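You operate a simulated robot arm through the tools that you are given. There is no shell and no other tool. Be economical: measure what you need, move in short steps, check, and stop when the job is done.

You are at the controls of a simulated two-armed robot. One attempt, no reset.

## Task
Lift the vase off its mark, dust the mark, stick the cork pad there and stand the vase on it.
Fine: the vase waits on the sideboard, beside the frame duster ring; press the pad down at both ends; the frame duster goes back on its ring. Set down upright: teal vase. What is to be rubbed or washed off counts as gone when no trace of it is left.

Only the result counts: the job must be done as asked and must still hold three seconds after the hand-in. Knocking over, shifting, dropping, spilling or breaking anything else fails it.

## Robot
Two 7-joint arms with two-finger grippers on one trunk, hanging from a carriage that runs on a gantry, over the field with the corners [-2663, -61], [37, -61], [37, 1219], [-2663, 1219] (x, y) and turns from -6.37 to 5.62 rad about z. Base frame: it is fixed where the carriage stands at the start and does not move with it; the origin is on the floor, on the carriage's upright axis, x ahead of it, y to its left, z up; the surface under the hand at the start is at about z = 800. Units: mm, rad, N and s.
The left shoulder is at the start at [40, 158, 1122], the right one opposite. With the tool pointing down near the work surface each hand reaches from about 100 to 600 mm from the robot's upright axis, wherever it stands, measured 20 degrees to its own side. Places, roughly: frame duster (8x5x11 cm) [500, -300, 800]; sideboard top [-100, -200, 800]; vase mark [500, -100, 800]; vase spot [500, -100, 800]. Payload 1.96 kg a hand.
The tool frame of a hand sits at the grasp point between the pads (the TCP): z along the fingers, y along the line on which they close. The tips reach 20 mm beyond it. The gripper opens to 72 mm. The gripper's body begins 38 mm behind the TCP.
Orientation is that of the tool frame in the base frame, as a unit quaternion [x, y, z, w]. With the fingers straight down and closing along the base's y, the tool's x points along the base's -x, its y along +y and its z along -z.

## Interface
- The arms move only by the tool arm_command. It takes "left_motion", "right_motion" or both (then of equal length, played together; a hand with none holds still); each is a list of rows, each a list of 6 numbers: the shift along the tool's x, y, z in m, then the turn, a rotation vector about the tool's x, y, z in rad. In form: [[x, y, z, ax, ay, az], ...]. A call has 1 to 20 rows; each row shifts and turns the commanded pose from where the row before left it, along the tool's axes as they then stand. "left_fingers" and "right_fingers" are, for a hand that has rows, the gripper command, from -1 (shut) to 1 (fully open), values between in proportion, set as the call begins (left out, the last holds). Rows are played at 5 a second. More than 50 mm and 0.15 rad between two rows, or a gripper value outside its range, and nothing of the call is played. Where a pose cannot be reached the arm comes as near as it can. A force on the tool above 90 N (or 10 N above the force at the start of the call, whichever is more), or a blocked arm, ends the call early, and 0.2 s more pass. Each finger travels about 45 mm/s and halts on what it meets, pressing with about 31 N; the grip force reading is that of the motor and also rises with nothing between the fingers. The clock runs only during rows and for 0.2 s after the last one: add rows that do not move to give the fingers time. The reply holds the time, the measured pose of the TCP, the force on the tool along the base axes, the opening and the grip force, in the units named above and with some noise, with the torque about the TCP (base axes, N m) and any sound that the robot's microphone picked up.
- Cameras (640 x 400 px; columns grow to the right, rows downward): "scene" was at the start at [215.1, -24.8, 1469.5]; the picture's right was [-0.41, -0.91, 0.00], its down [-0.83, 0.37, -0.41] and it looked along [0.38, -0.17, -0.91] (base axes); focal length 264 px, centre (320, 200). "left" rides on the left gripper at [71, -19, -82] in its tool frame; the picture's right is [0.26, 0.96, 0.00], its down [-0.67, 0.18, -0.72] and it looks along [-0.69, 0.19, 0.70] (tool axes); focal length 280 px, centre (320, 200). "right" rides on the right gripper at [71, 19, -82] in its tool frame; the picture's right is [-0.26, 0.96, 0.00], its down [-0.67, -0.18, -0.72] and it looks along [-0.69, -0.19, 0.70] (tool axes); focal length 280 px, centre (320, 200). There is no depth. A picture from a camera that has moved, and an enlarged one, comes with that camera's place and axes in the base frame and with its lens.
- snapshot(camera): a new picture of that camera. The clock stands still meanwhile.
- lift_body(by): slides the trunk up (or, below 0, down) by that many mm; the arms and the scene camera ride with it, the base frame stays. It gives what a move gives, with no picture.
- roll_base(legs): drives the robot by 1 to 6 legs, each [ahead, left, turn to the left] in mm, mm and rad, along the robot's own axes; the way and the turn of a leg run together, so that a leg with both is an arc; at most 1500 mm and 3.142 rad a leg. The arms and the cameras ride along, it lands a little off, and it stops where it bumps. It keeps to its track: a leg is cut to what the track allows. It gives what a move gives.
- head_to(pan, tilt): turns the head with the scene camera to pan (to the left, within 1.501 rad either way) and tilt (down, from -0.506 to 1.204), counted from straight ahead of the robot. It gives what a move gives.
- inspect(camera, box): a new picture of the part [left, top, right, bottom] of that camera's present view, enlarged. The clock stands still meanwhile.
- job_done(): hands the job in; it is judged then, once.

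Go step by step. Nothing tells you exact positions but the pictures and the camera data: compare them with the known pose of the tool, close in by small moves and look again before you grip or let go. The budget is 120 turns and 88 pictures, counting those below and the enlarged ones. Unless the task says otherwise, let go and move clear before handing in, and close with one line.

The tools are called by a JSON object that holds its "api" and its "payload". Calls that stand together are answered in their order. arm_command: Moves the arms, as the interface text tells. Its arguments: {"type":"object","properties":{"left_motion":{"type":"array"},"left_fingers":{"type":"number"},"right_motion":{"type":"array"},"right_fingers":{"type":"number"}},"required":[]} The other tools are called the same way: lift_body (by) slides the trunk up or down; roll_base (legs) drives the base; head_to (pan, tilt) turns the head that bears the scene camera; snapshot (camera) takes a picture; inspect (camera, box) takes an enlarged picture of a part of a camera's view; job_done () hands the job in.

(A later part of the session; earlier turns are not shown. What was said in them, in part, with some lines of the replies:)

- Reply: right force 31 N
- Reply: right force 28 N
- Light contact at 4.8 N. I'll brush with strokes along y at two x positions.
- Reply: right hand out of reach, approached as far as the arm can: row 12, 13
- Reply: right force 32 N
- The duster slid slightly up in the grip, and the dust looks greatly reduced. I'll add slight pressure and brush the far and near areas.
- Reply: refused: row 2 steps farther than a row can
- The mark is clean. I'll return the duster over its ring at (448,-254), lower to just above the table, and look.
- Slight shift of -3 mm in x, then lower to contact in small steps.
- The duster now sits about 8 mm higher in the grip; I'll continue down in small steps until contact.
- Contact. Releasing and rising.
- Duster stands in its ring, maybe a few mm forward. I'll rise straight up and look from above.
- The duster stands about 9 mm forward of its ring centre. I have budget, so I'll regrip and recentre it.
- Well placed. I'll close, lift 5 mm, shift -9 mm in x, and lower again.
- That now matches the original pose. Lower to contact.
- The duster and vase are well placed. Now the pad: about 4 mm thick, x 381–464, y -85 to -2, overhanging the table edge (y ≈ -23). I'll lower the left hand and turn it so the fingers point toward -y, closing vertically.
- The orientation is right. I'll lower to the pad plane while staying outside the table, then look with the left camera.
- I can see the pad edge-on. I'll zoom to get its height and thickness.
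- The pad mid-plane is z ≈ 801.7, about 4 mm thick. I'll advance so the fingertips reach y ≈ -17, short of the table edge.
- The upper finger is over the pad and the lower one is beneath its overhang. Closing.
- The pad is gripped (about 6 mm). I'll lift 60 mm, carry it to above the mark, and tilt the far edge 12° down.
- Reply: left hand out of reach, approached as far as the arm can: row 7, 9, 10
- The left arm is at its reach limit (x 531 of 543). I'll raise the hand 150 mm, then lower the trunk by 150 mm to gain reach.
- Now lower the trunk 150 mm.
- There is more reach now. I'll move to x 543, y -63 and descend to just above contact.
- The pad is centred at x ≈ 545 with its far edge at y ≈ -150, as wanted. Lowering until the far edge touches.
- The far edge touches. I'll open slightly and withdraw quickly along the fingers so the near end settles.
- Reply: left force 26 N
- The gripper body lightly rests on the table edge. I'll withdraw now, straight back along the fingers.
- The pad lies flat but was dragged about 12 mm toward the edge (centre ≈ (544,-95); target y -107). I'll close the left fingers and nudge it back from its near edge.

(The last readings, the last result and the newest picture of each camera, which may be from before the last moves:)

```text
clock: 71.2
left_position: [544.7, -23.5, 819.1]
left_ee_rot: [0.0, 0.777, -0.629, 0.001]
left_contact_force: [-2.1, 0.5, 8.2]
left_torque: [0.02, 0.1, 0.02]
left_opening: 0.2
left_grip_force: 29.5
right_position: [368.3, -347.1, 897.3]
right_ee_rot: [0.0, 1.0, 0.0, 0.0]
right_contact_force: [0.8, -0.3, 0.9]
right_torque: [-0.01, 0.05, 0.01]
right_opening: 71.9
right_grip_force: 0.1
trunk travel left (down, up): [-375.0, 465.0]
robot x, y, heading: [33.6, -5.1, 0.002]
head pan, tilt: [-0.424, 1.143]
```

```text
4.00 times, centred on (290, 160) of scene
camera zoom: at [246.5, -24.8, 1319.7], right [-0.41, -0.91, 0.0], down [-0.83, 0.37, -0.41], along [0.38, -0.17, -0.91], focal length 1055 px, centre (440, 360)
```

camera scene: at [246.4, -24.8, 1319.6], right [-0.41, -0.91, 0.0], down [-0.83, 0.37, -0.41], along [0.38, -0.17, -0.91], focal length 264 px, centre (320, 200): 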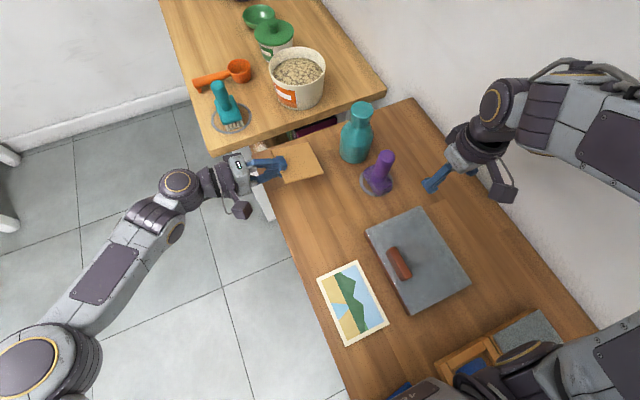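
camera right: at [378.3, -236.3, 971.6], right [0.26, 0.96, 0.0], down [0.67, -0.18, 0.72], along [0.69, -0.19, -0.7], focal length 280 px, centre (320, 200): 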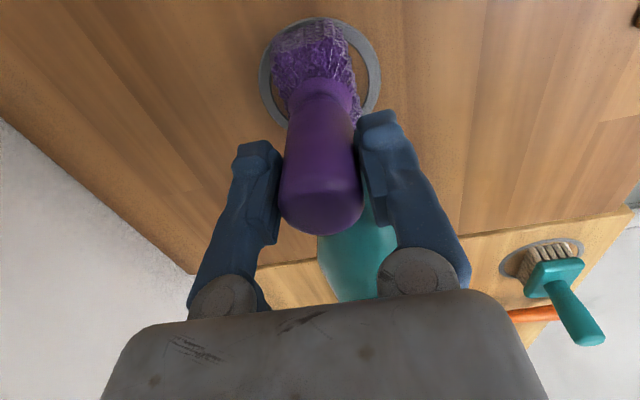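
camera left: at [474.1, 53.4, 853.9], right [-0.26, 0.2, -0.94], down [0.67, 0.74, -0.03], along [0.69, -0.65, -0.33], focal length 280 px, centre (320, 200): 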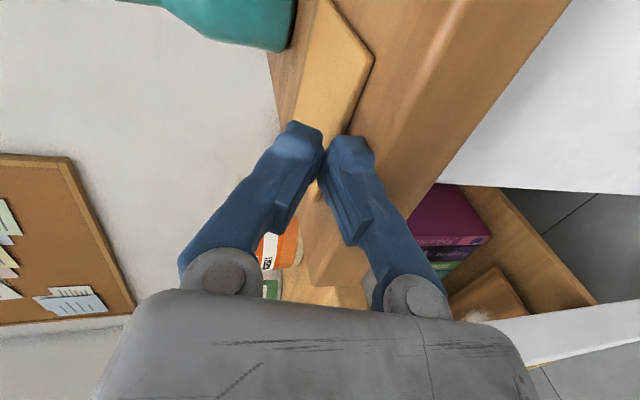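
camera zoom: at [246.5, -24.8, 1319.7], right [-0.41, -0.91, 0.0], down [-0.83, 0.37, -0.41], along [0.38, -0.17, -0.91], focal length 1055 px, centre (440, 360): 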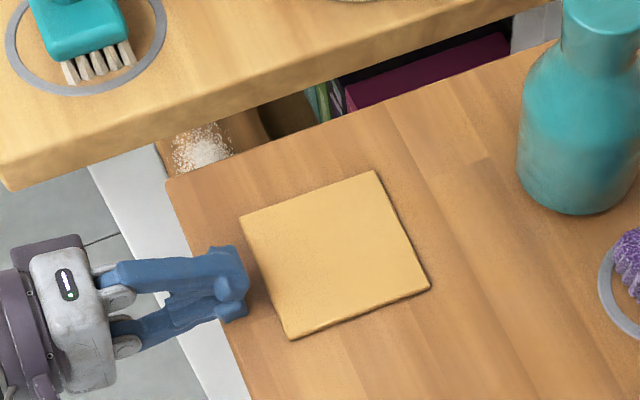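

The fingertips touch the table lightly. I'll raise 1.5 mm and push 23 mm in -y.

{"api": "arm_command", "payload": {"left_motion": [[0, -0.0012, 0, 0, 0, 0], [0, -0.00126, 0.00587, 0, 0, 0], [0, -0.00126, 0.00587, 0, 0, 0], [0, -0.00126, 0.00587, 0, 0, 0], [0, -0.00105, 0.0049, 0, 0, 0], [0, 0, 0, 0, 0, 0]]}}

{"api": "inspect", "payload": {"camera": "scene", "box": [210, 110, 370, 210]}}

```text
clock: 72.6
left_position: [546.4, -43.7, 819.6]
left_ee_rot: [0.0, 0.778, -0.629, 0.001]
left_contact_force: [-4.3, 11.1, 17.6]
left_torque: [0.42, 0.18, 0.01]
left_opening: 0.0
left_grip_force: 30.0
right_position: [369.6, -344.1, 896.4]
right_ee_rot: [0.0, 1.0, 0.001, 0.001]
right_contact_force: [-1.2, 0.3, 0.1]
right_torque: [-0.03, 0.01, 0.01]
right_opening: 72.1
right_grip_force: 0.1
trunk travel left (down, up): [-375.0, 465.0]
robot x, y, heading: [32.2, -2.2, 0.005]
head pan, tilt: [-0.424, 1.143]
```

```text
4.00 times, centred on (290, 160) of scene
camera zoom: at [246.8, -23.4, 1319.8], right [-0.41, -0.91, 0.0], down [-0.83, 0.38, -0.41], along [0.38, -0.17, -0.91], focal length 1055 px, centre (440, 360)
```

zoom: 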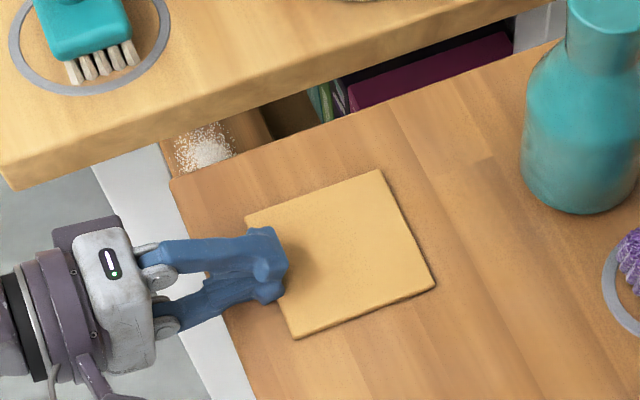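

The finger seems to have ridden onto the pad rather than sliding it. I'll back out, raise the trunk again and use the left hand pointing straight down to nudge the edge squarely.

{"api": "arm_command", "payload": {"left_motion": [[0, -0.002, -0.03, 0, 0, 0], [0, 0, -0.04, 0, 0, 0], [0, 0, -0.04, 0, 0, 0], [0, 0, 0, 0, 0, 0]]}}

{"api": "lift_body", "payload": {"by": 150}}

{"api": "arm_command", "payload": {"left_motion": [[0, 0, 0, -0.136, 0, 0], [0, 0, 0, -0.136, 0, 0], [0, 0, 0, -0.136, 0, 0], [0, 0, 0, -0.136, 0, 0], [0, 0, 0, -0.136, 0, 0], [0, 0, 0, -0.136, 0, 0], [0, 0, 0, -0.136, 0, 0], [0, 0, 0, -0.136, 0, 0], [0, 0, 0, -0.136, 0, 0], [0, 0, 0, -0.1368, 0, 0], [0, 0, 0, 0, 0, 0]]}}

{"api": "inspect", "payload": {"camera": "scene", "box": [230, 140, 390, 240]}}

```text
clock: 73.6
left_position: [544.5, 58.0, 841.2]
left_ee_rot: [0.0, 0.777, -0.63, 0.001]
left_contact_force: [0.0, -0.1, -0.7]
left_torque: [0.0, -0.02, -0.01]
left_opening: 0.0
left_grip_force: 29.2
right_position: [367.9, -347.4, 896.2]
right_ee_rot: [0.0, 1.0, 0.0, 0.001]
right_contact_force: [-0.4, -0.1, -0.4]
right_torque: [-0.01, 0.01, 0.0]
right_opening: 71.9
right_grip_force: 0.0
trunk travel left (down, up): [-375.0, 465.0]
robot x, y, heading: [30.3, 6.2, -0.003]
head pan, tilt: [-0.424, 1.143]
```

```text
clock: 75.3
left_position: [545.0, 59.0, 991.1]
left_ee_rot: [0.0, 0.778, -0.628, 0.0]
left_contact_force: [-0.5, -0.9, 0.6]
left_torque: [0.0, -0.01, 0.0]
left_opening: 0.1
left_grip_force: 29.2
right_position: [367.9, -345.9, 1046.5]
right_ee_rot: [0.0, 1.0, 0.0, 0.0]
right_contact_force: [-0.6, 1.2, -0.6]
right_torque: [-0.01, -0.02, 0.02]
right_opening: 72.0
right_grip_force: 0.1
trunk travel left (down, up): [-525.0, 315.0]
robot x, y, heading: [29.0, 1.5, 0.0]
head pan, tilt: [-0.424, 1.143]
```

```text
clock: 77.7
left_position: [543.5, 57.1, 992.1]
left_ee_rot: [0.0, 1.0, 0.001, 0.001]
left_contact_force: [1.0, -0.3, 0.0]
left_torque: [0.0, 0.0, -0.01]
left_opening: 0.1
left_grip_force: 30.1
right_position: [367.1, -347.7, 1046.9]
right_ee_rot: [0.001, 1.0, 0.0, 0.0]
right_contact_force: [0.0, 0.2, 0.7]
right_torque: [-0.01, 0.02, -0.01]
right_opening: 71.9
right_grip_force: 0.1
trunk travel left (down, up): [-525.0, 315.0]
robot x, y, heading: [31.9, -0.8, 0.001]
head pan, tilt: [-0.424, 1.143]
```

```text
4.00 times, centred on (310, 190) of scene
camera zoom: at [246.4, -24.8, 1469.5], right [-0.41, -0.91, 0.0], down [-0.83, 0.37, -0.41], along [0.38, -0.17, -0.91], focal length 1055 px, centre (360, 240)
```

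zoom: 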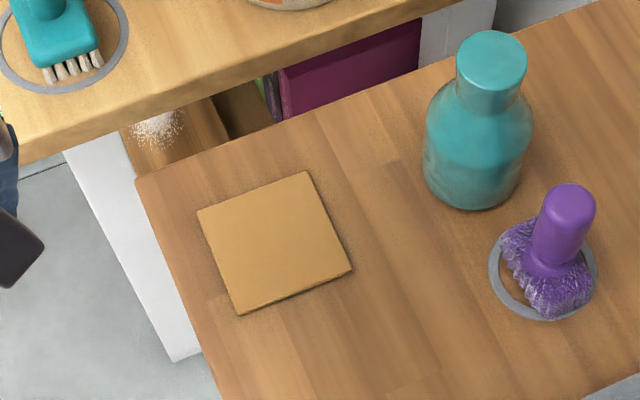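

The pad is at (545,-95). With the left hand now vertical, I'll descend beside the pad's near edge.

{"api": "arm_command", "payload": {"left_motion": [[-0.001, -0.028, 0, 0, 0, 0], [0, -0.028, 0.01, 0, 0, 0], [0, -0.026, 0.03, 0, 0, 0], [0, 0, 0.04, 0, 0, 0], [0, 0, 0.04, 0, 0, 0], [0, 0, 0.03, 0, 0, 0], [0, 0, 0.015, 0, 0, 0], [0, 0, 0.004, 0, 0, 0], [0, 0, 0, 0, 0, 0]]}}

{"api": "snapshot", "payload": {"camera": "left"}}

```text
clock: 79.7
left_position: [528.7, -13.9, 831.0]
left_ee_rot: [0.0, 1.0, 0.0, 0.001]
left_contact_force: [0.3, 0.4, -0.1]
left_torque: [-0.03, 0.01, -0.02]
left_opening: 0.1
left_grip_force: 29.5
left hand out of reach, approached as far as the arm can: row 3, 4, 6, 8
right_position: [368.0, -346.7, 1045.6]
right_ee_rot: [0.0, 1.0, 0.0, 0.001]
right_contact_force: [-0.7, 0.6, 0.4]
right_torque: [-0.02, 0.0, 0.02]
right_opening: 72.3
right_grip_force: 0.2
trunk travel left (down, up): [-525.0, 315.0]
robot x, y, heading: [33.0, -1.2, -0.001]
head pan, tilt: [-0.424, 1.143]
```

```text
24 pictures are left
camera left: at [457.8, -32.7, 912.1], right [-0.26, 0.97, 0.0], down [0.67, 0.18, 0.72], along [0.69, 0.19, -0.7], focal length 280 px, centre (320, 200)
```

left: 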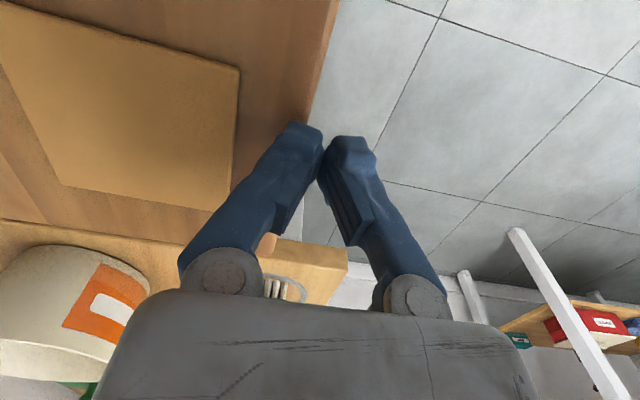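

The left arm can't reach there comfortably. I'll withdraw it and bring the right hand (fingers closed), which does reach, over to the near edge of the pad.

{"api": "arm_command", "payload": {"left_motion": [[0, 0.025, -0.04, 0, 0, 0], [0, 0.025, -0.04, 0, 0, 0], [0, 0.025, -0.04, 0, 0, 0], [0.02, 0.025, -0.03, 0, 0, 0], [0.03, 0.03, 0, 0, 0, 0], [0.03, 0.03, 0, 0, 0, 0], [0, 0, 0, 0, 0, 0], [0, 0, 0, 0, 0, 0], [0, 0, 0, 0, 0, 0], [0, 0, 0, 0, 0, 0]], "right_motion": [[-0.02, 0.035, 0, 0, 0, 0], [-0.02, 0.035, 0, 0, 0, 0], [-0.02, 0.035, 0, 0, 0, 0], [-0.02, 0.035, 0, 0, 0, 0], [-0.0194, 0.0354, 0, 0, 0, 0], [-0.0194, 0.0354, 0, 0, 0, 0], [-0.0194, 0.0354, 0, 0, 0, 0], [-0.0194, 0.0354, 0, 0, 0, 0], [-0.0194, 0.0354, 0, 0, 0, 0], [0, 0, 0, 0, 0, 0]], "right_fingers": -1}}

{"api": "arm_command", "payload": {"right_motion": [[0, 0, 0.04, 0, 0, 0], [0, 0, 0.04, 0, 0, 0], [0, 0, 0.04, 0, 0, 0], [0, 0, 0.04, 0, 0, 0], [0, 0, 0.04, 0, 0, 0], [0, 0, 0.015, 0, 0, 0], [0, 0, 0.006, 0, 0, 0], [0, 0, 0, 0, 0, 0]]}}

{"api": "snapshot", "payload": {"camera": "right"}}

```text
clock: 81.9
left_position: [517.1, 100.0, 986.0]
left_ee_rot: [0.0, 1.0, 0.001, -0.001]
left_contact_force: [0.0, -0.1, -0.5]
left_torque: [0.04, -0.01, -0.02]
left_opening: 0.1
left_grip_force: 29.6
left hand out of reach, approached as far as the arm can: row 4, 5, 6
right_position: [544.8, -32.5, 1049.8]
right_ee_rot: [-0.001, 1.0, 0.0, -0.001]
right_contact_force: [0.1, -0.2, 0.5]
right_torque: [0.01, 0.01, -0.01]
right_opening: 0.0
right_grip_force: 29.2
trunk travel left (down, up): [-525.0, 315.0]
robot x, y, heading: [35.2, 3.0, -0.004]
head pan, tilt: [-0.424, 1.143]
```

```text
clock: 83.7
left_position: [518.0, 100.2, 985.3]
left_ee_rot: [0.0, 1.0, 0.0, -0.001]
left_contact_force: [-0.1, -0.2, 0.2]
left_torque: [0.01, -0.02, -0.02]
left_opening: 0.2
left_grip_force: 29.6
right_position: [543.6, -30.0, 825.2]
right_ee_rot: [0.0, 1.0, 0.0, 0.0]
right_contact_force: [-0.3, 0.2, -0.9]
right_torque: [0.01, -0.01, -0.03]
right_opening: 0.0
right_grip_force: 29.6
trunk travel left (down, up): [-525.0, 315.0]
robot x, y, heading: [28.1, 2.5, -0.001]
head pan, tilt: [-0.424, 1.143]
```

```text
23 pictures are left
camera right: at [472.4, -11.8, 907.4], right [0.26, 0.96, 0.0], down [0.67, -0.18, 0.72], along [0.69, -0.19, -0.7], focal length 280 px, centre (320, 200)
```

right: 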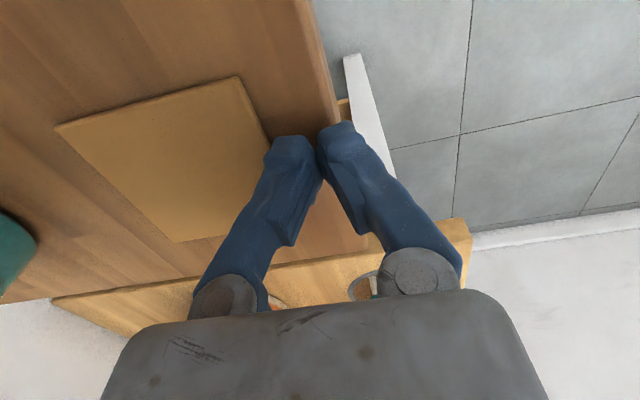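

The fingers are beside the near edge. Lowering 3 mm to just above the table.

{"api": "arm_command", "payload": {"right_motion": [[0, 0, 0.002, 0, 0, 0], [0, 0, 0.001, 0, 0, 0], [0, 0, 0, 0, 0, 0]]}}

{"api": "arm_command", "payload": {"right_motion": [[0, -0.005, 0, 0, 0, 0], [0, -0.005, 0, 0, 0, 0], [0, -0.004, 0, 0, 0, 0], [0, -0.004, 0, 0, 0, 0], [0, 0, 0, 0, 0, 0]]}}

{"api": "snapshot", "payload": {"camera": "right"}}

```text
clock: 84.5
left_position: [517.7, 100.4, 986.4]
left_ee_rot: [-0.001, 1.0, 0.0, -0.001]
left_contact_force: [-1.1, -0.2, 0.6]
left_torque: [0.0, -0.01, 0.0]
left_opening: 0.0
left_grip_force: 30.1
right_position: [544.5, -30.5, 823.7]
right_ee_rot: [0.0, 1.0, 0.0, 0.0]
right_contact_force: [0.9, -0.3, 0.0]
right_torque: [0.02, 0.05, -0.02]
right_opening: 0.0
right_grip_force: 29.9
trunk travel left (down, up): [-525.0, 315.0]
robot x, y, heading: [30.7, 1.8, 0.001]
head pan, tilt: [-0.424, 1.143]
```

```text
clock: 85.7
left_position: [517.6, 99.5, 985.7]
left_ee_rot: [0.0, 1.0, 0.0, -0.001]
left_contact_force: [-0.3, -0.4, 0.4]
left_torque: [0.02, 0.02, 0.02]
left_opening: 0.0
left_grip_force: 29.4
right_position: [544.4, -47.9, 822.5]
right_ee_rot: [0.0, 1.0, 0.0, 0.0]
right_contact_force: [0.1, -0.3, 0.1]
right_torque: [-0.05, 0.01, 0.01]
right_opening: 0.2
right_grip_force: 30.1
trunk travel left (down, up): [-525.0, 315.0]
robot x, y, heading: [35.2, 0.7, -0.001]
head pan, tilt: [-0.424, 1.143]
```

```text
22 pictures are left
camera right: at [473.8, -29.8, 904.4], right [0.26, 0.96, 0.0], down [0.67, -0.18, 0.72], along [0.69, -0.19, -0.7], focal length 280 px, centre (320, 200)
```

right: 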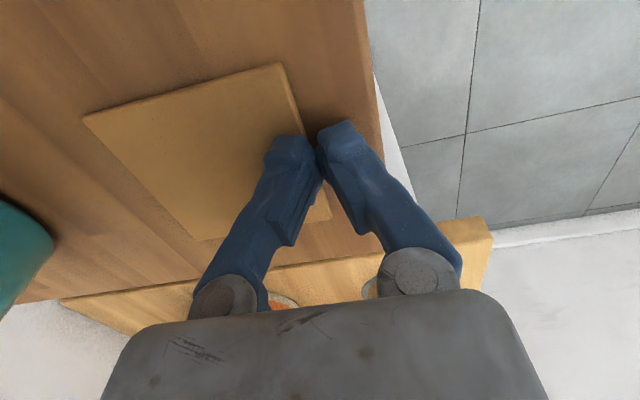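

No resistance yet. I'll push 5 mm more and check with the scene camera.

{"api": "arm_command", "payload": {"right_motion": [[0, -0.003, 0, 0, 0, 0], [0, -0.003, 0, 0, 0, 0], [0, 0, 0, 0, 0, 0]]}}

{"api": "snapshot", "payload": {"camera": "right"}}

{"api": "inspect", "payload": {"camera": "scene", "box": [230, 140, 390, 240]}}

```text
clock: 86.5
left_position: [518.1, 100.0, 987.0]
left_ee_rot: [0.0, 1.0, 0.0, -0.001]
left_contact_force: [0.5, -0.6, 0.2]
left_torque: [-0.01, -0.01, -0.05]
left_opening: 0.1
left_grip_force: 29.5
right_position: [545.5, -53.8, 823.5]
right_ee_rot: [0.0, 1.0, -0.001, 0.0]
right_contact_force: [0.1, 0.3, 0.1]
right_torque: [0.0, 0.0, -0.03]
right_opening: 0.4
right_grip_force: 29.8
trunk travel left (down, up): [-525.0, 315.0]
robot x, y, heading: [28.6, -2.0, 0.005]
head pan, tilt: [-0.424, 1.143]
```

```text
21 pictures are left
camera right: at [474.2, -35.1, 904.1], right [0.26, 0.96, 0.0], down [0.67, -0.18, 0.72], along [0.69, -0.19, -0.7], focal length 280 px, centre (320, 200)
```

right: 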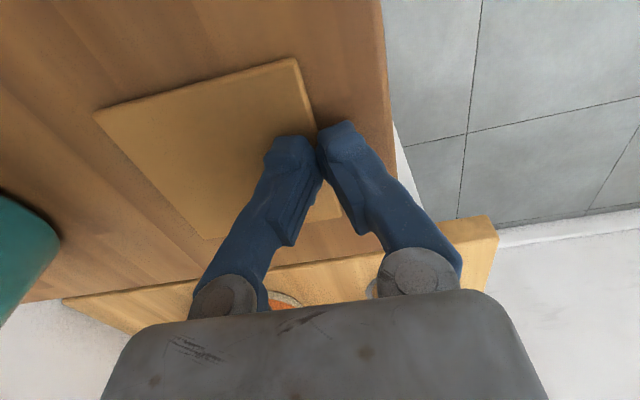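

```text
4.00 times, centred on (310, 190) of scene
camera zoom: at [246.4, -24.8, 1469.5], right [-0.41, -0.91, 0.0], down [-0.83, 0.37, -0.41], along [0.38, -0.17, -0.91], focal length 1055 px, centre (360, 240)
```

zoom: 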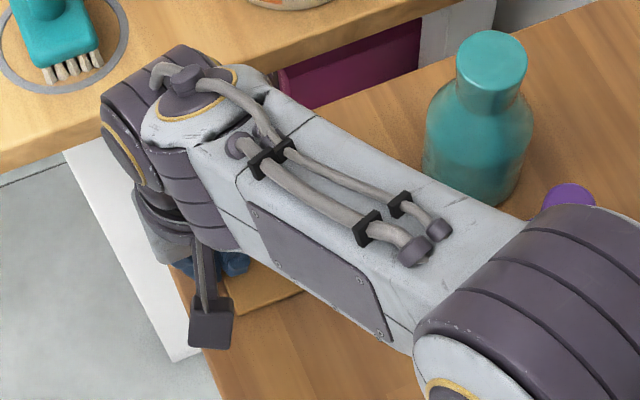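

The pad didn't move; the fingertips are passing over it without touching. I'll go back out, lower until the fingers touch the table, then push.

{"api": "arm_command", "payload": {"right_motion": [[0, 0.014, 0, 0, 0, 0], [0, 0.012, 0, 0, 0, 0], [0, 0, 0.0015, 0, 0, 0], [0, 0, 0.001, 0, 0, 0], [0, 0, 0, 0, 0, 0]]}}

{"api": "arm_command", "payload": {"right_motion": [[0, 0, 0.0015, 0, 0, 0], [0, 0, 0, 0, 0, 0]]}}

```text
clock: 87.7
left_position: [518.2, 100.8, 986.5]
left_ee_rot: [0.0, 1.0, 0.0, -0.001]
left_contact_force: [-0.5, -0.5, -0.4]
left_torque: [0.0, 0.01, -0.01]
left_opening: 0.0
left_grip_force: 29.6
right_position: [545.5, -28.4, 820.6]
right_ee_rot: [0.0, 1.0, 0.001, -0.001]
right_contact_force: [0.3, -0.3, 0.1]
right_torque: [-0.01, -0.02, -0.01]
right_opening: 0.1
right_grip_force: 29.4
trunk travel left (down, up): [-525.0, 315.0]
robot x, y, heading: [30.7, 1.3, -0.002]
head pan, tilt: [-0.424, 1.143]
```

```text
clock: 88.3
left_position: [517.5, 100.7, 986.1]
left_ee_rot: [0.0, 1.0, 0.0, 0.0]
left_contact_force: [0.0, 0.0, 0.7]
left_torque: [-0.03, 0.01, 0.02]
left_opening: 0.0
left_grip_force: 29.4
right_position: [545.4, -27.2, 818.9]
right_ee_rot: [0.0, 1.0, 0.0, 0.0]
right_contact_force: [-0.3, 0.0, 0.3]
right_torque: [0.01, 0.04, -0.02]
right_opening: 0.2
right_grip_force: 29.4
trunk travel left (down, up): [-525.0, 315.0]
robot x, y, heading: [27.4, 3.1, 0.003]
head pan, tilt: [-0.424, 1.143]
```

{"api": "arm_command", "payload": {"right_motion": [[0, -0.006, 0.001, 0, 0, 0], [0, 0, 0.001, 0, 0, 0], [0, 0, 0.0005, 0, 0, 0], [0, 0, 0, 0, 0, 0]]}}

{"api": "inspect", "payload": {"camera": "right", "box": [200, 40, 400, 200]}}

```text
clock: 89.3
left_position: [516.6, 101.6, 986.3]
left_ee_rot: [0.0, 1.0, 0.0, -0.001]
left_contact_force: [-0.1, -0.8, 0.7]
left_torque: [0.03, -0.01, -0.01]
left_opening: 0.0
left_grip_force: 30.0
right_position: [545.0, -33.2, 817.4]
right_ee_rot: [0.001, 1.0, 0.0, 0.0]
right_contact_force: [-12.4, 0.7, 27.2]
right_torque: [0.02, 0.22, -0.05]
right_opening: 0.0
right_grip_force: 29.7
trunk travel left (down, up): [-525.0, 315.0]
robot x, y, heading: [29.2, 0.7, -0.0]
head pan, tilt: [-0.424, 1.143]
```

```text
2.50 times, centred on (300, 120) of right
camera zoom: at [474.0, -14.3, 898.6], right [0.26, 0.97, 0.0], down [0.67, -0.18, 0.72], along [0.69, -0.19, -0.7], focal length 701 px, centre (370, 400)
```

zoom: 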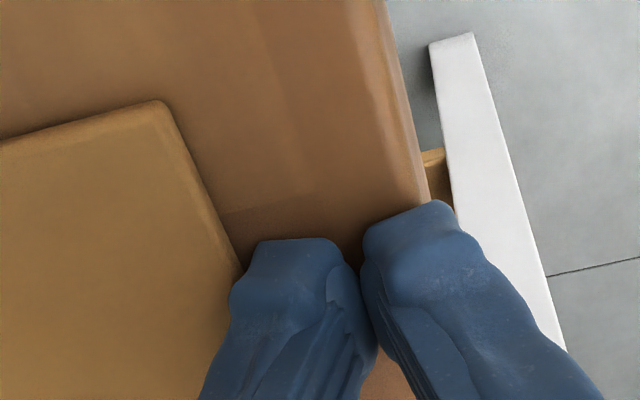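

Table contact is at TCP z ≈ 818. I'll raise about 1.5 mm and push -y.

{"api": "arm_command", "payload": {"right_motion": [[0, 0, -0.0018, 0, 0, 0], [0, -0.004, 0, 0, 0, 0], [0, -0.004, 0, 0, 0, 0], [0, -0.004, 0, 0, 0, 0], [0, -0.004, 0, 0, 0, 0], [0, 0, 0, 0, 0, 0]]}}

{"api": "snapshot", "payload": {"camera": "right"}}

```text
clock: 90.7
left_position: [519.3, 103.8, 987.8]
left_ee_rot: [0.0, 1.0, 0.001, 0.0]
left_contact_force: [-0.1, -0.6, 0.4]
left_torque: [0.0, 0.0, 0.0]
left_opening: 0.1
left_grip_force: 29.6
right_position: [547.6, -45.5, 818.7]
right_ee_rot: [-0.001, 1.0, 0.002, 0.002]
right_contact_force: [-5.0, 17.7, 32.7]
right_torque: [-0.02, 0.05, -0.08]
right_opening: 0.0
right_grip_force: 29.2
trunk travel left (down, up): [-525.0, 315.0]
robot x, y, heading: [30.1, 0.6, 0.001]
head pan, tilt: [-0.424, 1.143]
```

```text
18 pictures are left
camera right: at [476.3, -26.7, 900.9], right [0.26, 0.97, 0.01], down [0.67, -0.18, 0.72], along [0.69, -0.18, -0.7], focal length 280 px, centre (320, 200)
```

right: 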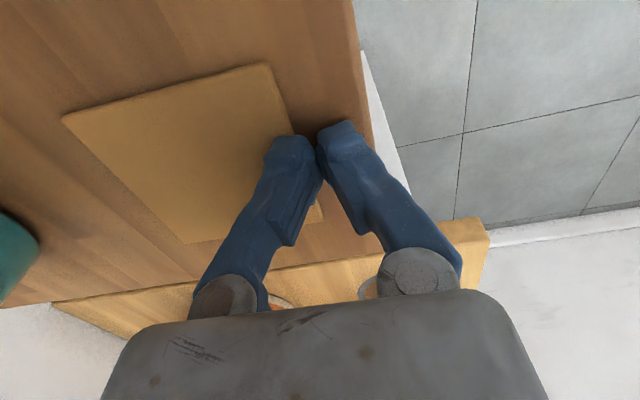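

There is 18 N resistance, and the pad may be moving slightly. I'll push a little further and compare.

{"api": "arm_command", "payload": {"right_motion": [[0, -0.003, 0, 0, 0, 0], [0, -0.003, 0, 0, 0, 0], [0, -0.003, 0, 0, 0, 0], [0, 0, 0, 0, 0, 0]]}}

{"api": "snapshot", "payload": {"camera": "right"}}

```text
clock: 91.7
left_position: [520.8, 104.2, 987.6]
left_ee_rot: [0.001, 1.0, 0.002, 0.0]
left_contact_force: [0.0, 0.6, -0.2]
left_torque: [0.0, -0.01, 0.01]
left_opening: 0.0
left_grip_force: 29.3
right_position: [548.9, -54.8, 819.3]
right_ee_rot: [0.001, 1.0, 0.001, 0.003]
right_contact_force: [1.1, 20.7, 34.7]
right_torque: [0.15, -0.01, 0.04]
right_opening: 6.1
right_grip_force: 29.6
trunk travel left (down, up): [-525.0, 315.0]
robot x, y, heading: [29.3, 2.3, 0.002]
head pan, tilt: [-0.424, 1.143]
```

```text
17 pictures are left
camera right: at [478.2, -37.0, 901.0], right [0.26, 0.96, 0.0], down [0.67, -0.19, 0.72], along [0.69, -0.19, -0.7], focal length 280 px, centre (320, 200)
```

right: 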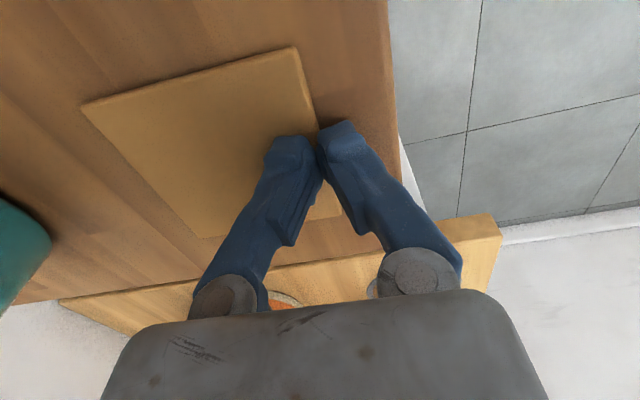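

I'll lift away and check the pad's true position from the scene camera.

{"api": "arm_command", "payload": {"right_motion": [[0, 0.01, -0.002, 0, 0, 0], [0, 0.01, -0.02, 0, 0, 0], [0, 0, -0.045, 0, 0, 0], [0, 0, -0.045, 0, 0, 0], [0, 0, -0.045, 0, 0, 0], [0, 0, -0.045, 0, 0, 0], [0.02, -0.04, 0, 0, 0, 0], [0.03, -0.04, 0, 0, 0, 0], [0.03, -0.04, 0, 0, 0, 0], [0.03, -0.04, 0, 0, 0, 0], [0.03, -0.04, 0, 0, 0, 0], [0.03, -0.04, 0, 0, 0, 0]]}}

{"api": "inspect", "payload": {"camera": "scene", "box": [230, 140, 390, 240]}}

```text
clock: 94.3
left_position: [518.2, 99.6, 985.3]
left_ee_rot: [-0.001, 1.0, 0.0, -0.001]
left_contact_force: [0.7, -0.8, 0.4]
left_torque: [0.01, -0.01, 0.03]
left_opening: 0.0
left_grip_force: 29.2
right_position: [375.1, -279.8, 1019.8]
right_ee_rot: [0.0, 1.0, 0.001, 0.0]
right_contact_force: [-0.4, -0.4, 1.1]
right_torque: [-0.01, 0.01, 0.02]
right_opening: 0.0
right_grip_force: 29.5
trunk travel left (down, up): [-525.0, 315.0]
robot x, y, heading: [32.2, -1.2, 0.001]
head pan, tilt: [-0.424, 1.143]
```

```text
4.00 times, centred on (310, 190) of scene
camera zoom: at [246.2, -25.0, 1469.5], right [-0.41, -0.91, 0.0], down [-0.83, 0.37, -0.41], along [0.38, -0.17, -0.91], focal length 1055 px, centre (360, 240)
```

zoom: 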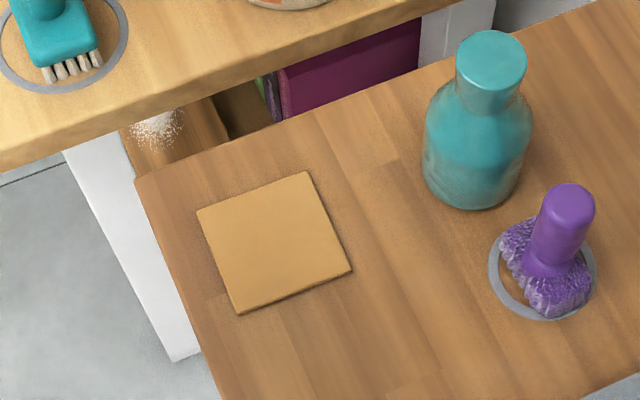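

The pad hasn't moved at all against 20 N: it is already stuck, about 12 mm off centre at (545,-95), which still covers the mark. Now I'll press its ends firmly with closed right fingers, far end first.

{"api": "arm_command", "payload": {"right_motion": [[0, 0.0393, 0, 0, 0, 0], [0, 0.0393, 0, 0, 0, 0], [0, 0.0393, 0, 0, 0, 0], [0, 0.0393, 0, 0, 0, 0], [-0.0425, 0, 0, 0, 0, 0], [-0.0425, 0, 0, 0, 0, 0], [-0.0425, 0, 0, 0, 0, 0], [-0.0425, 0, 0, 0, 0, 0], [0, 0, 0.04, 0, 0, 0], [0, 0, 0.04, 0, 0, 0], [0, 0, 0.04, 0, 0, 0], [0, 0, 0.04, 0, 0, 0], [0, 0, 0.03, 0, 0, 0], [0, 0, 0.003, 0, 0, 0], [0, 0, 0, 0, 0, 0]]}}

{"api": "snapshot", "payload": {"camera": "right"}}

```text
clock: 97.5
left_position: [517.8, 100.0, 986.7]
left_ee_rot: [0.0, 1.0, 0.0, 0.0]
left_contact_force: [0.0, -0.4, 0.6]
left_torque: [0.01, -0.01, -0.02]
left_opening: 0.0
left_grip_force: 30.2
right_position: [543.1, -120.8, 827.4]
right_ee_rot: [0.0, 1.0, 0.0, 0.0]
right_contact_force: [-0.2, -0.3, 0.7]
right_torque: [-0.01, -0.03, 0.03]
right_opening: 0.0
right_grip_force: 29.9
trunk travel left (down, up): [-525.0, 315.0]
robot x, y, heading: [32.1, 2.4, 0.002]
head pan, tilt: [-0.424, 1.143]
```

```text
15 pictures are left
camera right: at [472.6, -102.5, 908.5], right [0.26, 0.96, 0.0], down [0.67, -0.18, 0.72], along [0.69, -0.19, -0.7], focal length 280 px, centre (320, 200)
```

right: 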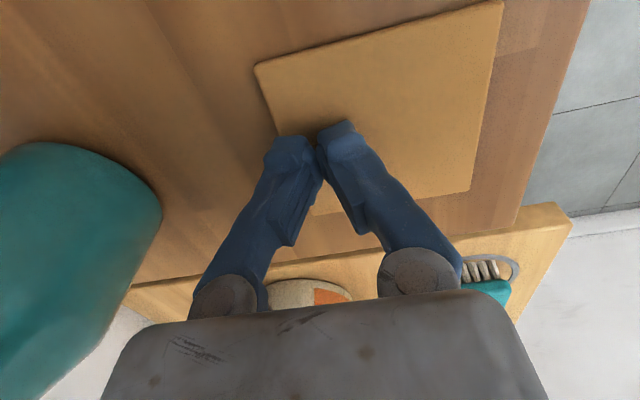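

{"api": "arm_command", "payload": {"right_motion": [[0, 0, 0.002, 0, 0, 0], [0, 0, 0.001, 0, 0, 0], [0, 0, 0.001, 0, 0, 0], [0, 0, 0, 0, 0, 0]]}}

```text
clock: 98.5
left_position: [518.2, 100.1, 986.5]
left_ee_rot: [-0.001, 1.0, 0.0, -0.001]
left_contact_force: [-1.0, 1.3, 0.2]
left_torque: [0.0, 0.01, -0.03]
left_opening: 0.0
left_grip_force: 29.6
right_position: [544.5, -121.3, 822.7]
right_ee_rot: [0.0, 1.0, 0.0, 0.0]
right_contact_force: [0.4, -0.1, -0.4]
right_torque: [0.06, 0.0, -0.04]
right_opening: 0.1
right_grip_force: 29.7
trunk travel left (down, up): [-525.0, 315.0]
robot x, y, heading: [32.5, 6.5, -0.001]
head pan, tilt: [-0.424, 1.143]
```

{"api": "arm_command", "payload": {"right_motion": [[0, 0, 0.001, 0, 0, 0], [0, 0, 0.001, 0, 0, 0], [0, 0, 0, 0, 0, 0]]}}

```text
clock: 99.3
left_position: [517.8, 100.4, 986.6]
left_ee_rot: [0.0, 1.0, 0.0, -0.001]
left_contact_force: [0.7, -1.4, -0.5]
left_torque: [0.02, -0.01, -0.02]
left_opening: 0.1
left_grip_force: 29.0
right_position: [544.1, -122.2, 821.7]
right_ee_rot: [0.0, 1.0, 0.0, 0.001]
right_contact_force: [-2.7, -0.9, 10.9]
right_torque: [0.0, 0.06, 0.09]
right_opening: 6.0
right_grip_force: 29.8
trunk travel left (down, up): [-525.0, 315.0]
robot x, y, heading: [33.6, -0.7, 0.0]
head pan, tilt: [-0.424, 1.143]
```

The gripper reads a 6 mm opening, as if it could pinch the pad. I'll relax the fingers to about 15 mm open so nothing is gripped, and press harder.

{"api": "arm_command", "payload": {"right_motion": [[0, 0, -0.003, 0, 0, 0], [0, 0, 0, 0, 0, 0], [0, 0, 0, 0, 0, 0], [0, 0, 0.003, 0, 0, 0], [0, 0, 0.001, 0, 0, 0], [0, 0, 0, 0, 0, 0], [0, 0, 0, 0, 0, 0]], "right_fingers": -0.6}}

```text
clock: 100.9
left_position: [517.6, 99.6, 987.1]
left_ee_rot: [-0.001, 1.0, 0.0, 0.0]
left_contact_force: [-0.3, -0.4, 0.5]
left_torque: [0.01, 0.0, 0.0]
left_opening: 0.0
left_grip_force: 29.7
right_position: [544.8, -121.8, 821.5]
right_ee_rot: [0.0, 1.0, 0.0, 0.0]
right_contact_force: [-20.3, 3.4, 52.8]
right_torque: [0.06, 0.37, 0.36]
right_opening: 13.2
right_grip_force: 0.0
trunk travel left (down, up): [-525.0, 315.0]
robot x, y, heading: [31.4, 0.8, -0.004]
head pan, tilt: [-0.424, 1.143]
```

Far end pressed with 53 N. Now the near end.

{"api": "arm_command", "payload": {"right_motion": [[0, 0, -0.008, 0, 0, 0], [0, 0.027, 0, 0, 0, 0], [0, 0.027, 0, 0, 0, 0], [0, 0, 0, 0, 0, 0], [0, 0, 0.006, 0, 0, 0], [0, 0, 0.002, 0, 0, 0], [0, 0, 0, 0, 0, 0], [0, 0, 0, 0, 0, 0]]}}

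{"api": "arm_command", "payload": {"right_motion": [[0, 0, -0.008, 0, 0, 0], [0.028, -0.027, 0, 0, 0, 0], [0, 0, 0, 0, 0, 0], [0, 0, 0.006, 0, 0, 0], [0, 0, 0.002, 0, 0, 0], [0, 0, 0, 0, 0, 0], [0, 0, 0, 0, 0, 0]]}}

{"api": "arm_command", "payload": {"right_motion": [[0, 0, -0.008, 0, 0, 0], [-0.028, 0, 0, 0, 0, 0], [-0.026, 0, 0, 0, 0, 0], [0, 0, 0, 0, 0, 0], [0, 0, 0.006, 0, 0, 0], [0, 0, 0.002, 0, 0, 0], [0, 0, 0, 0, 0, 0], [0, 0, 0, 0, 0, 0]]}}

```text
clock: 102.7
left_position: [518.7, 99.3, 987.2]
left_ee_rot: [0.0, 1.0, 0.0, -0.001]
left_contact_force: [-1.3, 0.0, 0.3]
left_torque: [0.02, 0.0, 0.02]
left_opening: 0.2
left_grip_force: 30.1
right_position: [547.5, -67.0, 821.7]
right_ee_rot: [0.0, 1.0, 0.0, 0.001]
right_contact_force: [-14.2, -0.9, 44.2]
right_torque: [-0.03, 0.24, -0.3]
right_opening: 14.2
right_grip_force: 0.1
trunk travel left (down, up): [-525.0, 315.0]
robot x, y, heading: [29.6, -0.4, -0.0]
head pan, tilt: [-0.424, 1.143]
```

```text
clock: 104.3
left_position: [517.2, 99.9, 987.7]
left_ee_rot: [0.0, 1.0, 0.0, 0.0]
left_contact_force: [0.8, 0.7, 0.5]
left_torque: [-0.01, -0.02, -0.01]
left_opening: 0.0
left_grip_force: 29.3
right_position: [518.2, -95.3, 821.1]
right_ee_rot: [0.0, 1.0, -0.001, 0.001]
right_contact_force: [-26.3, 1.5, 68.9]
right_torque: [0.06, 0.46, 0.05]
right_opening: 13.9
right_grip_force: 0.0
trunk travel left (down, up): [-525.0, 315.0]
robot x, y, heading: [33.4, 1.3, -0.002]
head pan, tilt: [-0.424, 1.143]
```

```text
clock: 106.1
left_position: [516.4, 101.2, 987.0]
left_ee_rot: [0.0, 1.0, 0.0, -0.001]
left_contact_force: [-0.3, -0.1, 0.0]
left_torque: [-0.01, -0.01, 0.01]
left_opening: 0.0
left_grip_force: 30.1
right_position: [572.6, -95.2, 822.4]
right_ee_rot: [0.0, 1.0, 0.0, 0.001]
right_contact_force: [-14.0, 2.0, 35.4]
right_torque: [0.04, 0.25, -0.03]
right_opening: 14.0
right_grip_force: 0.0
trunk travel left (down, up): [-525.0, 315.0]
robot x, y, heading: [27.6, 2.1, 0.002]
head pan, tilt: [-0.424, 1.143]
```

All four edges are pressed. Now rise, open and go above the vase at (545,-245).

{"api": "arm_command", "payload": {"right_motion": [[0, 0, -0.03, 0, 0, 0], [0, 0, -0.045, 0, 0, 0], [0, 0, -0.045, 0, 0, 0], [0, 0, -0.045, 0, 0, 0], [0.014, -0.035, 0, 0, 0, 0], [0.014, -0.04, 0, 0, 0, 0], [0, -0.04, 0, 0, 0, 0], [0, -0.035, 0, 0, 0, 0], [0, 0, 0, 0, 0, 0]], "right_fingers": 1}}

{"api": "snapshot", "payload": {"camera": "right"}}

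{"api": "inspect", "payload": {"camera": "scene", "box": [230, 140, 390, 240]}}

```text
clock: 108.1
left_position: [516.9, 100.4, 987.4]
left_ee_rot: [-0.001, 1.0, 0.0, -0.001]
left_contact_force: [0.6, 0.6, 0.0]
left_torque: [-0.02, -0.01, 0.01]
left_opening: 0.1
left_grip_force: 29.6
right_position: [543.9, -243.0, 987.3]
right_ee_rot: [0.0, 1.0, 0.0, 0.0]
right_contact_force: [1.0, 0.3, 0.0]
right_torque: [0.03, 0.02, -0.01]
right_opening: 72.2
right_grip_force: 0.0
trunk travel left (down, up): [-525.0, 315.0]
robot x, y, heading: [27.5, -0.7, 0.001]
head pan, tilt: [-0.424, 1.143]
```

```text
14 pictures are left
camera right: at [472.7, -224.4, 1068.1], right [0.26, 0.97, 0.0], down [0.67, -0.18, 0.72], along [0.69, -0.19, -0.7], focal length 280 px, centre (320, 200)
```

right: 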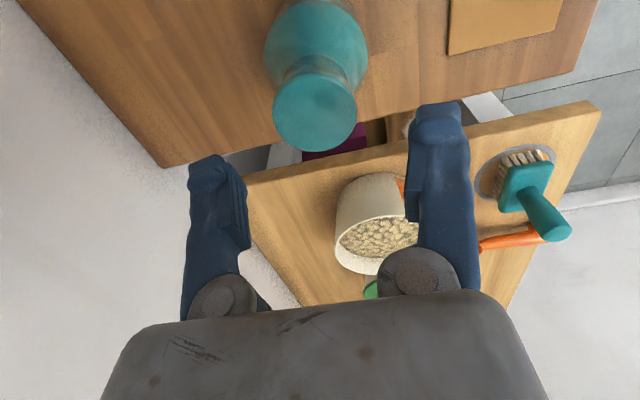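

```text
4.00 times, centred on (310, 190) of scene
camera zoom: at [246.4, -24.8, 1469.5], right [-0.41, -0.91, 0.0], down [-0.83, 0.37, -0.41], along [0.38, -0.17, -0.91], focal length 1055 px, centre (360, 240)
```

zoom: 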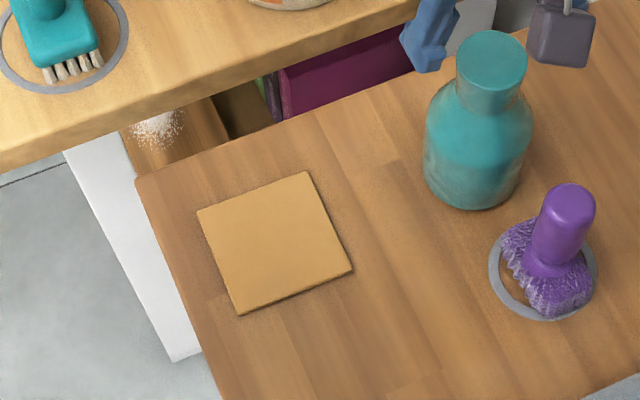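

Everything is in place. Descend on the vase neck and grip.

{"api": "arm_command", "payload": {"right_motion": [[-0.001, -0.001, 0.03, 0, 0, 0], [0, 0, 0.03, 0, 0, 0], [0, 0, 0.01, 0, 0, 0], [0, 0, 0, 0, 0, 0]]}}

{"api": "snapshot", "payload": {"camera": "right"}}

```text
clock: 109.1
left_position: [517.3, 99.9, 987.4]
left_ee_rot: [0.0, 1.0, 0.0, -0.001]
left_contact_force: [-0.4, -0.2, -0.1]
left_torque: [0.01, -0.01, 0.0]
left_opening: 0.2
left_grip_force: 29.5
right_position: [542.3, -247.8, 915.9]
right_ee_rot: [0.0, 1.0, 0.0, 0.0]
right_contact_force: [1.0, -0.1, 1.5]
right_torque: [0.0, 0.01, 0.0]
right_opening: 72.3
right_grip_force: 0.0
trunk travel left (down, up): [-525.0, 315.0]
robot x, y, heading: [29.7, 2.5, 0.001]
head pan, tilt: [-0.424, 1.143]
```

```text
12 pictures are left
camera right: at [472.2, -228.3, 997.5], right [0.26, 0.96, 0.0], down [0.67, -0.18, 0.72], along [0.69, -0.19, -0.7], focal length 280 px, centre (320, 200)
```

right: 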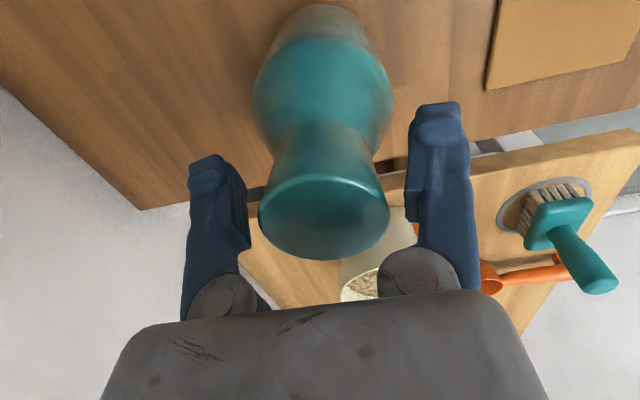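

{"api": "arm_command", "payload": {"right_motion": [[-0.0025, 0.0015, 0, 0, 0, 0], [0, 0, 0, 0, 0, 0]]}}

{"api": "arm_command", "payload": {"right_motion": [[0, 0, 0, 0, 0, 0], [0, 0, 0, 0, 0, 0], [0, 0, 0, 0, 0, 0], [0, 0, 0, 0, 0, 0], [0, 0, 0, 0, 0, 0], [0, 0, 0, 0, 0, 0], [0, 0, -0.01, 0, 0, 0], [0, 0, -0.02, 0, 0, 0], [0, 0, -0.02, 0, 0, 0], [0, 0, 0, 0, 0, 0]], "right_fingers": -1}}

{"api": "snapshot", "payload": {"camera": "right"}}

```text
clock: 109.7
left_position: [517.0, 99.2, 987.4]
left_ee_rot: [0.0, 1.0, 0.0, 0.0]
left_contact_force: [-0.2, -0.1, -1.3]
left_torque: [0.0, 0.01, 0.01]
left_opening: 0.1
left_grip_force: 29.5
right_position: [546.1, -243.7, 916.8]
right_ee_rot: [0.0, 1.0, 0.0, 0.0]
right_contact_force: [0.4, 0.2, 0.0]
right_torque: [0.02, 0.01, 0.01]
right_opening: 71.9
right_grip_force: 0.1
trunk travel left (down, up): [-525.0, 315.0]
robot x, y, heading: [32.7, 3.0, 0.003]
head pan, tilt: [-0.424, 1.143]
```

```text
clock: 111.9
left_position: [516.8, 99.8, 986.0]
left_ee_rot: [0.001, 1.0, 0.0, -0.001]
left_contact_force: [-0.2, 0.2, 0.4]
left_torque: [-0.02, 0.0, -0.01]
left_opening: 0.0
left_grip_force: 29.1
right_position: [546.1, -245.1, 965.4]
right_ee_rot: [0.0, 1.0, -0.001, 0.0]
right_contact_force: [-0.2, -0.1, -2.6]
right_torque: [-0.03, -0.02, 0.0]
right_opening: 41.0
right_grip_force: 31.0
trunk travel left (down, up): [-525.0, 315.0]
robot x, y, heading: [28.7, 1.0, -0.001]
head pan, tilt: [-0.424, 1.143]
```

```text
11 pictures are left
camera right: at [475.2, -225.8, 1047.6], right [0.26, 0.96, 0.0], down [0.67, -0.18, 0.72], along [0.69, -0.19, -0.7], focal length 280 px, centre (320, 200)
```

right: 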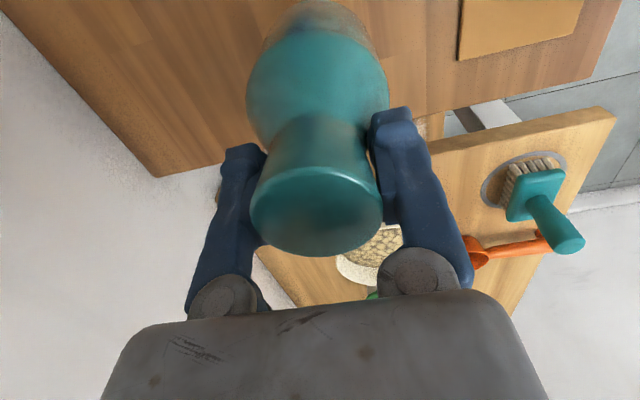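

The vase is lifted. Carry it +146 mm in y above the pad, then lower to just above contact.

{"api": "arm_command", "payload": {"right_motion": [[0, 0.03, 0, 0, 0, 0], [0, 0.03, 0, 0, 0, 0], [0, 0.03, 0, 0, 0, 0], [0, 0.03, 0, 0, 0, 0], [0, 0.026, 0, 0, 0, 0], [0, 0, 0, 0, 0, 0], [0, 0, 0.02, 0, 0, 0], [0, 0, 0.015, 0, 0, 0], [0, 0, 0, 0, 0, 0]]}}

{"api": "snapshot", "payload": {"camera": "right"}}

{"api": "inspect", "payload": {"camera": "scene", "box": [230, 140, 390, 240]}}

```text
clock: 113.9
left_position: [517.0, 99.6, 986.4]
left_ee_rot: [0.0, 1.0, 0.0, -0.001]
left_contact_force: [0.3, -0.1, -0.1]
left_torque: [0.01, 0.03, 0.02]
left_opening: 0.3
left_grip_force: 29.5
right_position: [545.6, -98.0, 928.5]
right_ee_rot: [0.0, 1.0, 0.0, 0.0]
right_contact_force: [0.2, 0.2, -3.1]
right_torque: [-0.02, -0.01, -0.01]
right_opening: 40.8
right_grip_force: 30.8
trunk travel left (down, up): [-525.0, 315.0]
robot x, y, heading: [31.1, -2.4, 0.004]
head pan, tilt: [-0.424, 1.143]
```

```text
10 pictures are left
camera right: at [474.9, -78.6, 1010.7], right [0.26, 0.96, 0.0], down [0.67, -0.18, 0.72], along [0.69, -0.19, -0.7], focal length 280 px, centre (320, 200)
```

right: 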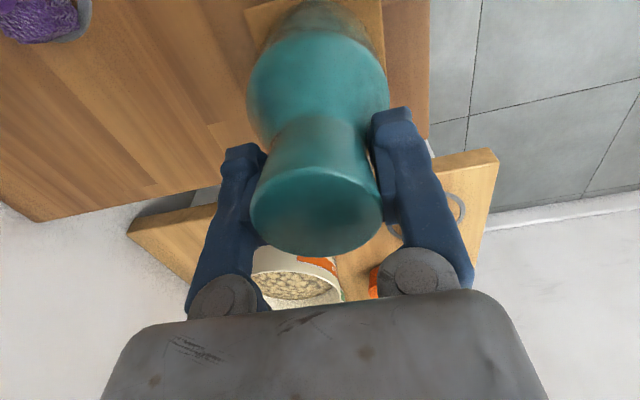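

```text
4.00 times, centred on (310, 190) of scene
camera zoom: at [246.3, -24.8, 1469.5], right [-0.41, -0.91, 0.0], down [-0.83, 0.37, -0.41], along [0.38, -0.17, -0.91], focal length 1055 px, centre (360, 240)
```

zoom: 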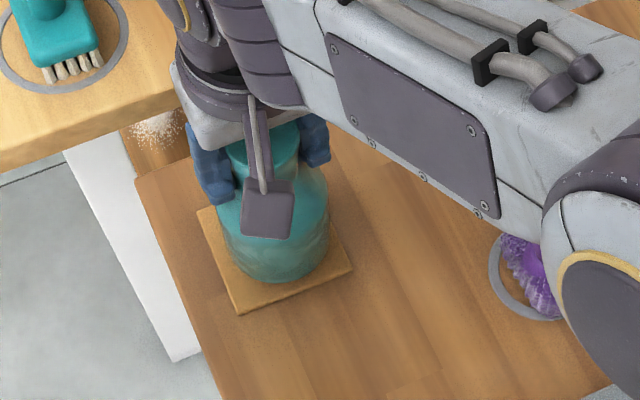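

Well over the pad. Lowering in small steps to contact.

{"api": "arm_command", "payload": {"right_motion": [[0, 0, 0.004, 0, 0, 0], [0, 0, 0.002, 0, 0, 0], [0, 0, 0.001, 0, 0, 0], [0, 0, 0, 0, 0, 0]]}}

```text
clock: 114.9
left_position: [517.7, 99.4, 987.2]
left_ee_rot: [0.0, 1.0, 0.0, 0.0]
left_contact_force: [0.9, -0.6, 0.1]
left_torque: [0.03, 0.0, -0.02]
left_opening: 0.1
left_grip_force: 29.7
right_position: [545.0, -98.4, 922.4]
right_ee_rot: [-0.001, 1.0, 0.0, 0.0]
right_contact_force: [-0.3, -0.2, -2.8]
right_torque: [0.01, 0.0, 0.04]
right_opening: 41.2
right_grip_force: 31.0
trunk travel left (down, up): [-525.0, 315.0]
robot x, y, heading: [34.6, -0.2, 0.002]
head pan, tilt: [-0.424, 1.143]
```

{"api": "arm_command", "payload": {"right_motion": [[0, 0, 0.001, 0, 0, 0], [0, 0, 0, 0, 0, 0]]}}

```text
clock: 115.5
left_position: [517.4, 100.6, 986.0]
left_ee_rot: [0.0, 1.0, 0.0, -0.001]
left_contact_force: [0.8, -0.8, -0.1]
left_torque: [0.0, 0.01, -0.01]
left_opening: 0.0
left_grip_force: 29.4
right_position: [546.1, -97.3, 921.6]
right_ee_rot: [0.0, 1.0, 0.0, 0.0]
right_contact_force: [0.2, -0.2, -3.3]
right_torque: [0.0, -0.01, 0.0]
right_opening: 40.7
right_grip_force: 31.1
trunk travel left (down, up): [-525.0, 315.0]
robot x, y, heading: [28.7, -0.1, -0.003]
head pan, tilt: [-0.424, 1.143]
```

{"api": "arm_command", "payload": {"right_motion": [[0, 0, 0.001, 0, 0, 0], [0, 0, 0, 0, 0, 0]]}}

```text
clock: 116.1
left_position: [517.6, 99.3, 986.5]
left_ee_rot: [0.0, 1.0, -0.001, -0.001]
left_contact_force: [-0.5, -0.2, 0.0]
left_torque: [0.03, 0.0, 0.0]
left_opening: 0.2
left_grip_force: 29.8
right_position: [545.4, -98.7, 920.9]
right_ee_rot: [0.001, 1.0, 0.0, 0.0]
right_contact_force: [-0.2, -0.5, -2.3]
right_torque: [0.01, 0.02, -0.01]
right_opening: 40.8
right_grip_force: 30.9
trunk travel left (down, up): [-525.0, 315.0]
robot x, y, heading: [27.6, -1.4, -0.003]
head pan, tilt: [-0.424, 1.143]
```

{"api": "arm_command", "payload": {"right_motion": [[0, 0, 0.001, 0, 0, 0], [0, 0, 0, 0, 0, 0]]}}

```text
clock: 116.7
left_position: [517.7, 100.1, 986.9]
left_ee_rot: [0.001, 1.0, -0.001, -0.001]
left_contact_force: [0.3, -0.2, -0.8]
left_torque: [0.0, -0.02, 0.0]
left_opening: 0.0
left_grip_force: 29.3
right_position: [547.6, -97.7, 920.3]
right_ee_rot: [0.0, 1.0, 0.0, 0.001]
right_contact_force: [-6.2, 1.7, 16.9]
right_torque: [0.04, 0.86, 0.01]
right_opening: 41.2
right_grip_force: 31.0
trunk travel left (down, up): [-525.0, 315.0]
robot x, y, heading: [28.9, -0.1, -0.001]
head pan, tilt: [-0.424, 1.143]
```

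The vase is seated on the pad. Ease up slightly, open, rise clear and check.

{"api": "arm_command", "payload": {"right_motion": [[0, 0, -0.0007, 0, 0, 0], [0, 0, 0, 0, 0, 0]]}}

{"api": "arm_command", "payload": {"right_motion": [[0, 0, 0, 0, 0, 0], [0, 0, 0, 0, 0, 0], [0, 0, 0, 0, 0, 0], [0, 0, 0, 0, 0, 0], [0, 0, -0.02, 0, 0, 0], [0, 0, -0.04, 0, 0, 0], [0, 0, -0.04, 0, 0, 0], [0, 0, -0.03, 0, 0, 0], [0.03, -0.03, 0, 0, 0, 0], [0.03, -0.03, 0, 0, 0, 0], [0.03, -0.04, 0, 0, 0, 0], [0.03, -0.04, 0, 0, 0, 0], [0.03, -0.04, 0, 0, 0, 0], [0, 0, 0, 0, 0, 0]], "right_fingers": 1}}

{"api": "inspect", "payload": {"camera": "scene", "box": [230, 140, 390, 240]}}

{"api": "snapshot", "payload": {"camera": "scene"}}

```text
clock: 117.3
left_position: [517.9, 98.8, 986.0]
left_ee_rot: [0.0, 1.0, 0.0, -0.001]
left_contact_force: [-0.6, 0.0, -0.1]
left_torque: [-0.01, 0.01, 0.03]
left_opening: 0.1
left_grip_force: 29.6
right_position: [547.3, -99.1, 920.8]
right_ee_rot: [0.0, 1.0, 0.0, 0.001]
right_contact_force: [-4.1, 0.2, 17.5]
right_torque: [-0.06, 0.62, 0.03]
right_opening: 41.1
right_grip_force: 31.0
trunk travel left (down, up): [-525.0, 315.0]
robot x, y, heading: [32.3, -1.4, -0.002]
head pan, tilt: [-0.424, 1.143]
```

```text
clock: 120.3
left_position: [517.3, 99.9, 986.2]
left_ee_rot: [0.0, 1.0, 0.0, -0.001]
left_contact_force: [-0.7, 0.2, 0.7]
left_torque: [0.0, 0.01, 0.03]
left_opening: 0.2
left_grip_force: 29.7
right_position: [396.0, -279.2, 1048.7]
right_ee_rot: [0.0, 1.0, 0.0, 0.0]
right_contact_force: [-0.9, -0.9, -0.6]
right_torque: [0.0, -0.01, -0.02]
right_opening: 72.1
right_grip_force: 0.1
trunk travel left (down, up): [-525.0, 315.0]
robot x, y, heading: [29.1, -0.1, -0.001]
head pan, tilt: [-0.424, 1.143]
```

```text
4.00 times, centred on (310, 190) of scene
camera zoom: at [246.4, -24.8, 1469.5], right [-0.41, -0.91, 0.0], down [-0.83, 0.37, -0.41], along [0.38, -0.17, -0.91], focal length 1055 px, centre (360, 240)
```

zoom: 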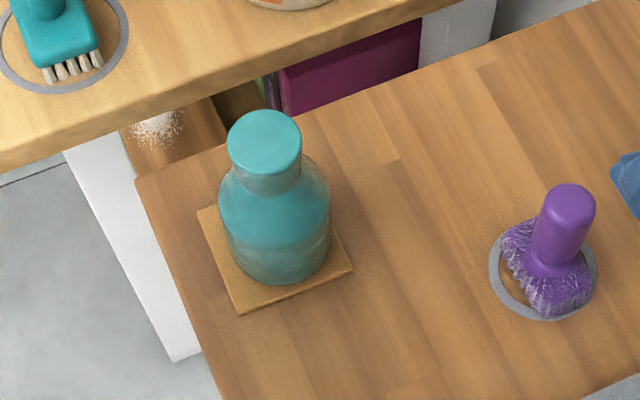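

```text
7 pictures are left
camera scene: at [246.4, -24.8, 1469.5], right [-0.41, -0.91, 0.0], down [-0.83, 0.37, -0.41], along [0.38, -0.17, -0.91], focal length 264 px, centre (320, 200)
```

scene: 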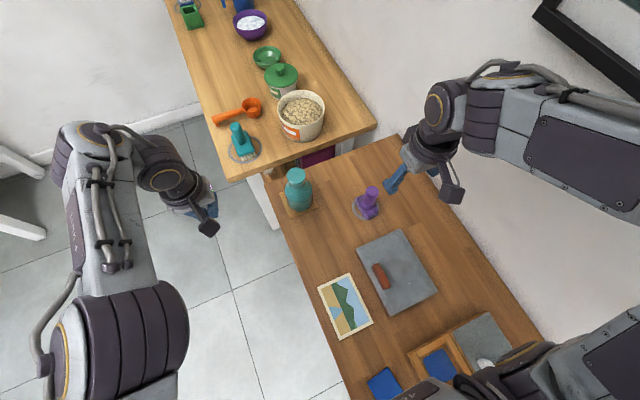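

The vase stands upright on the pad over the cleaned mark, the duster is on its ring, and both hands are clear. Handing in.

{"api": "job_done", "payload": {}}

```text
The job is handed in.
```

The job is handed in: the mark is dusted clean, the cork pad is stuck there and pressed at both ends, the teal vase stands upright on it, and the frame duster is back on its ring. The pad stuck about 12 mm off the mark's centre and wouldn't slide, so I set the vase on the pad within about 9 mm of the mark.
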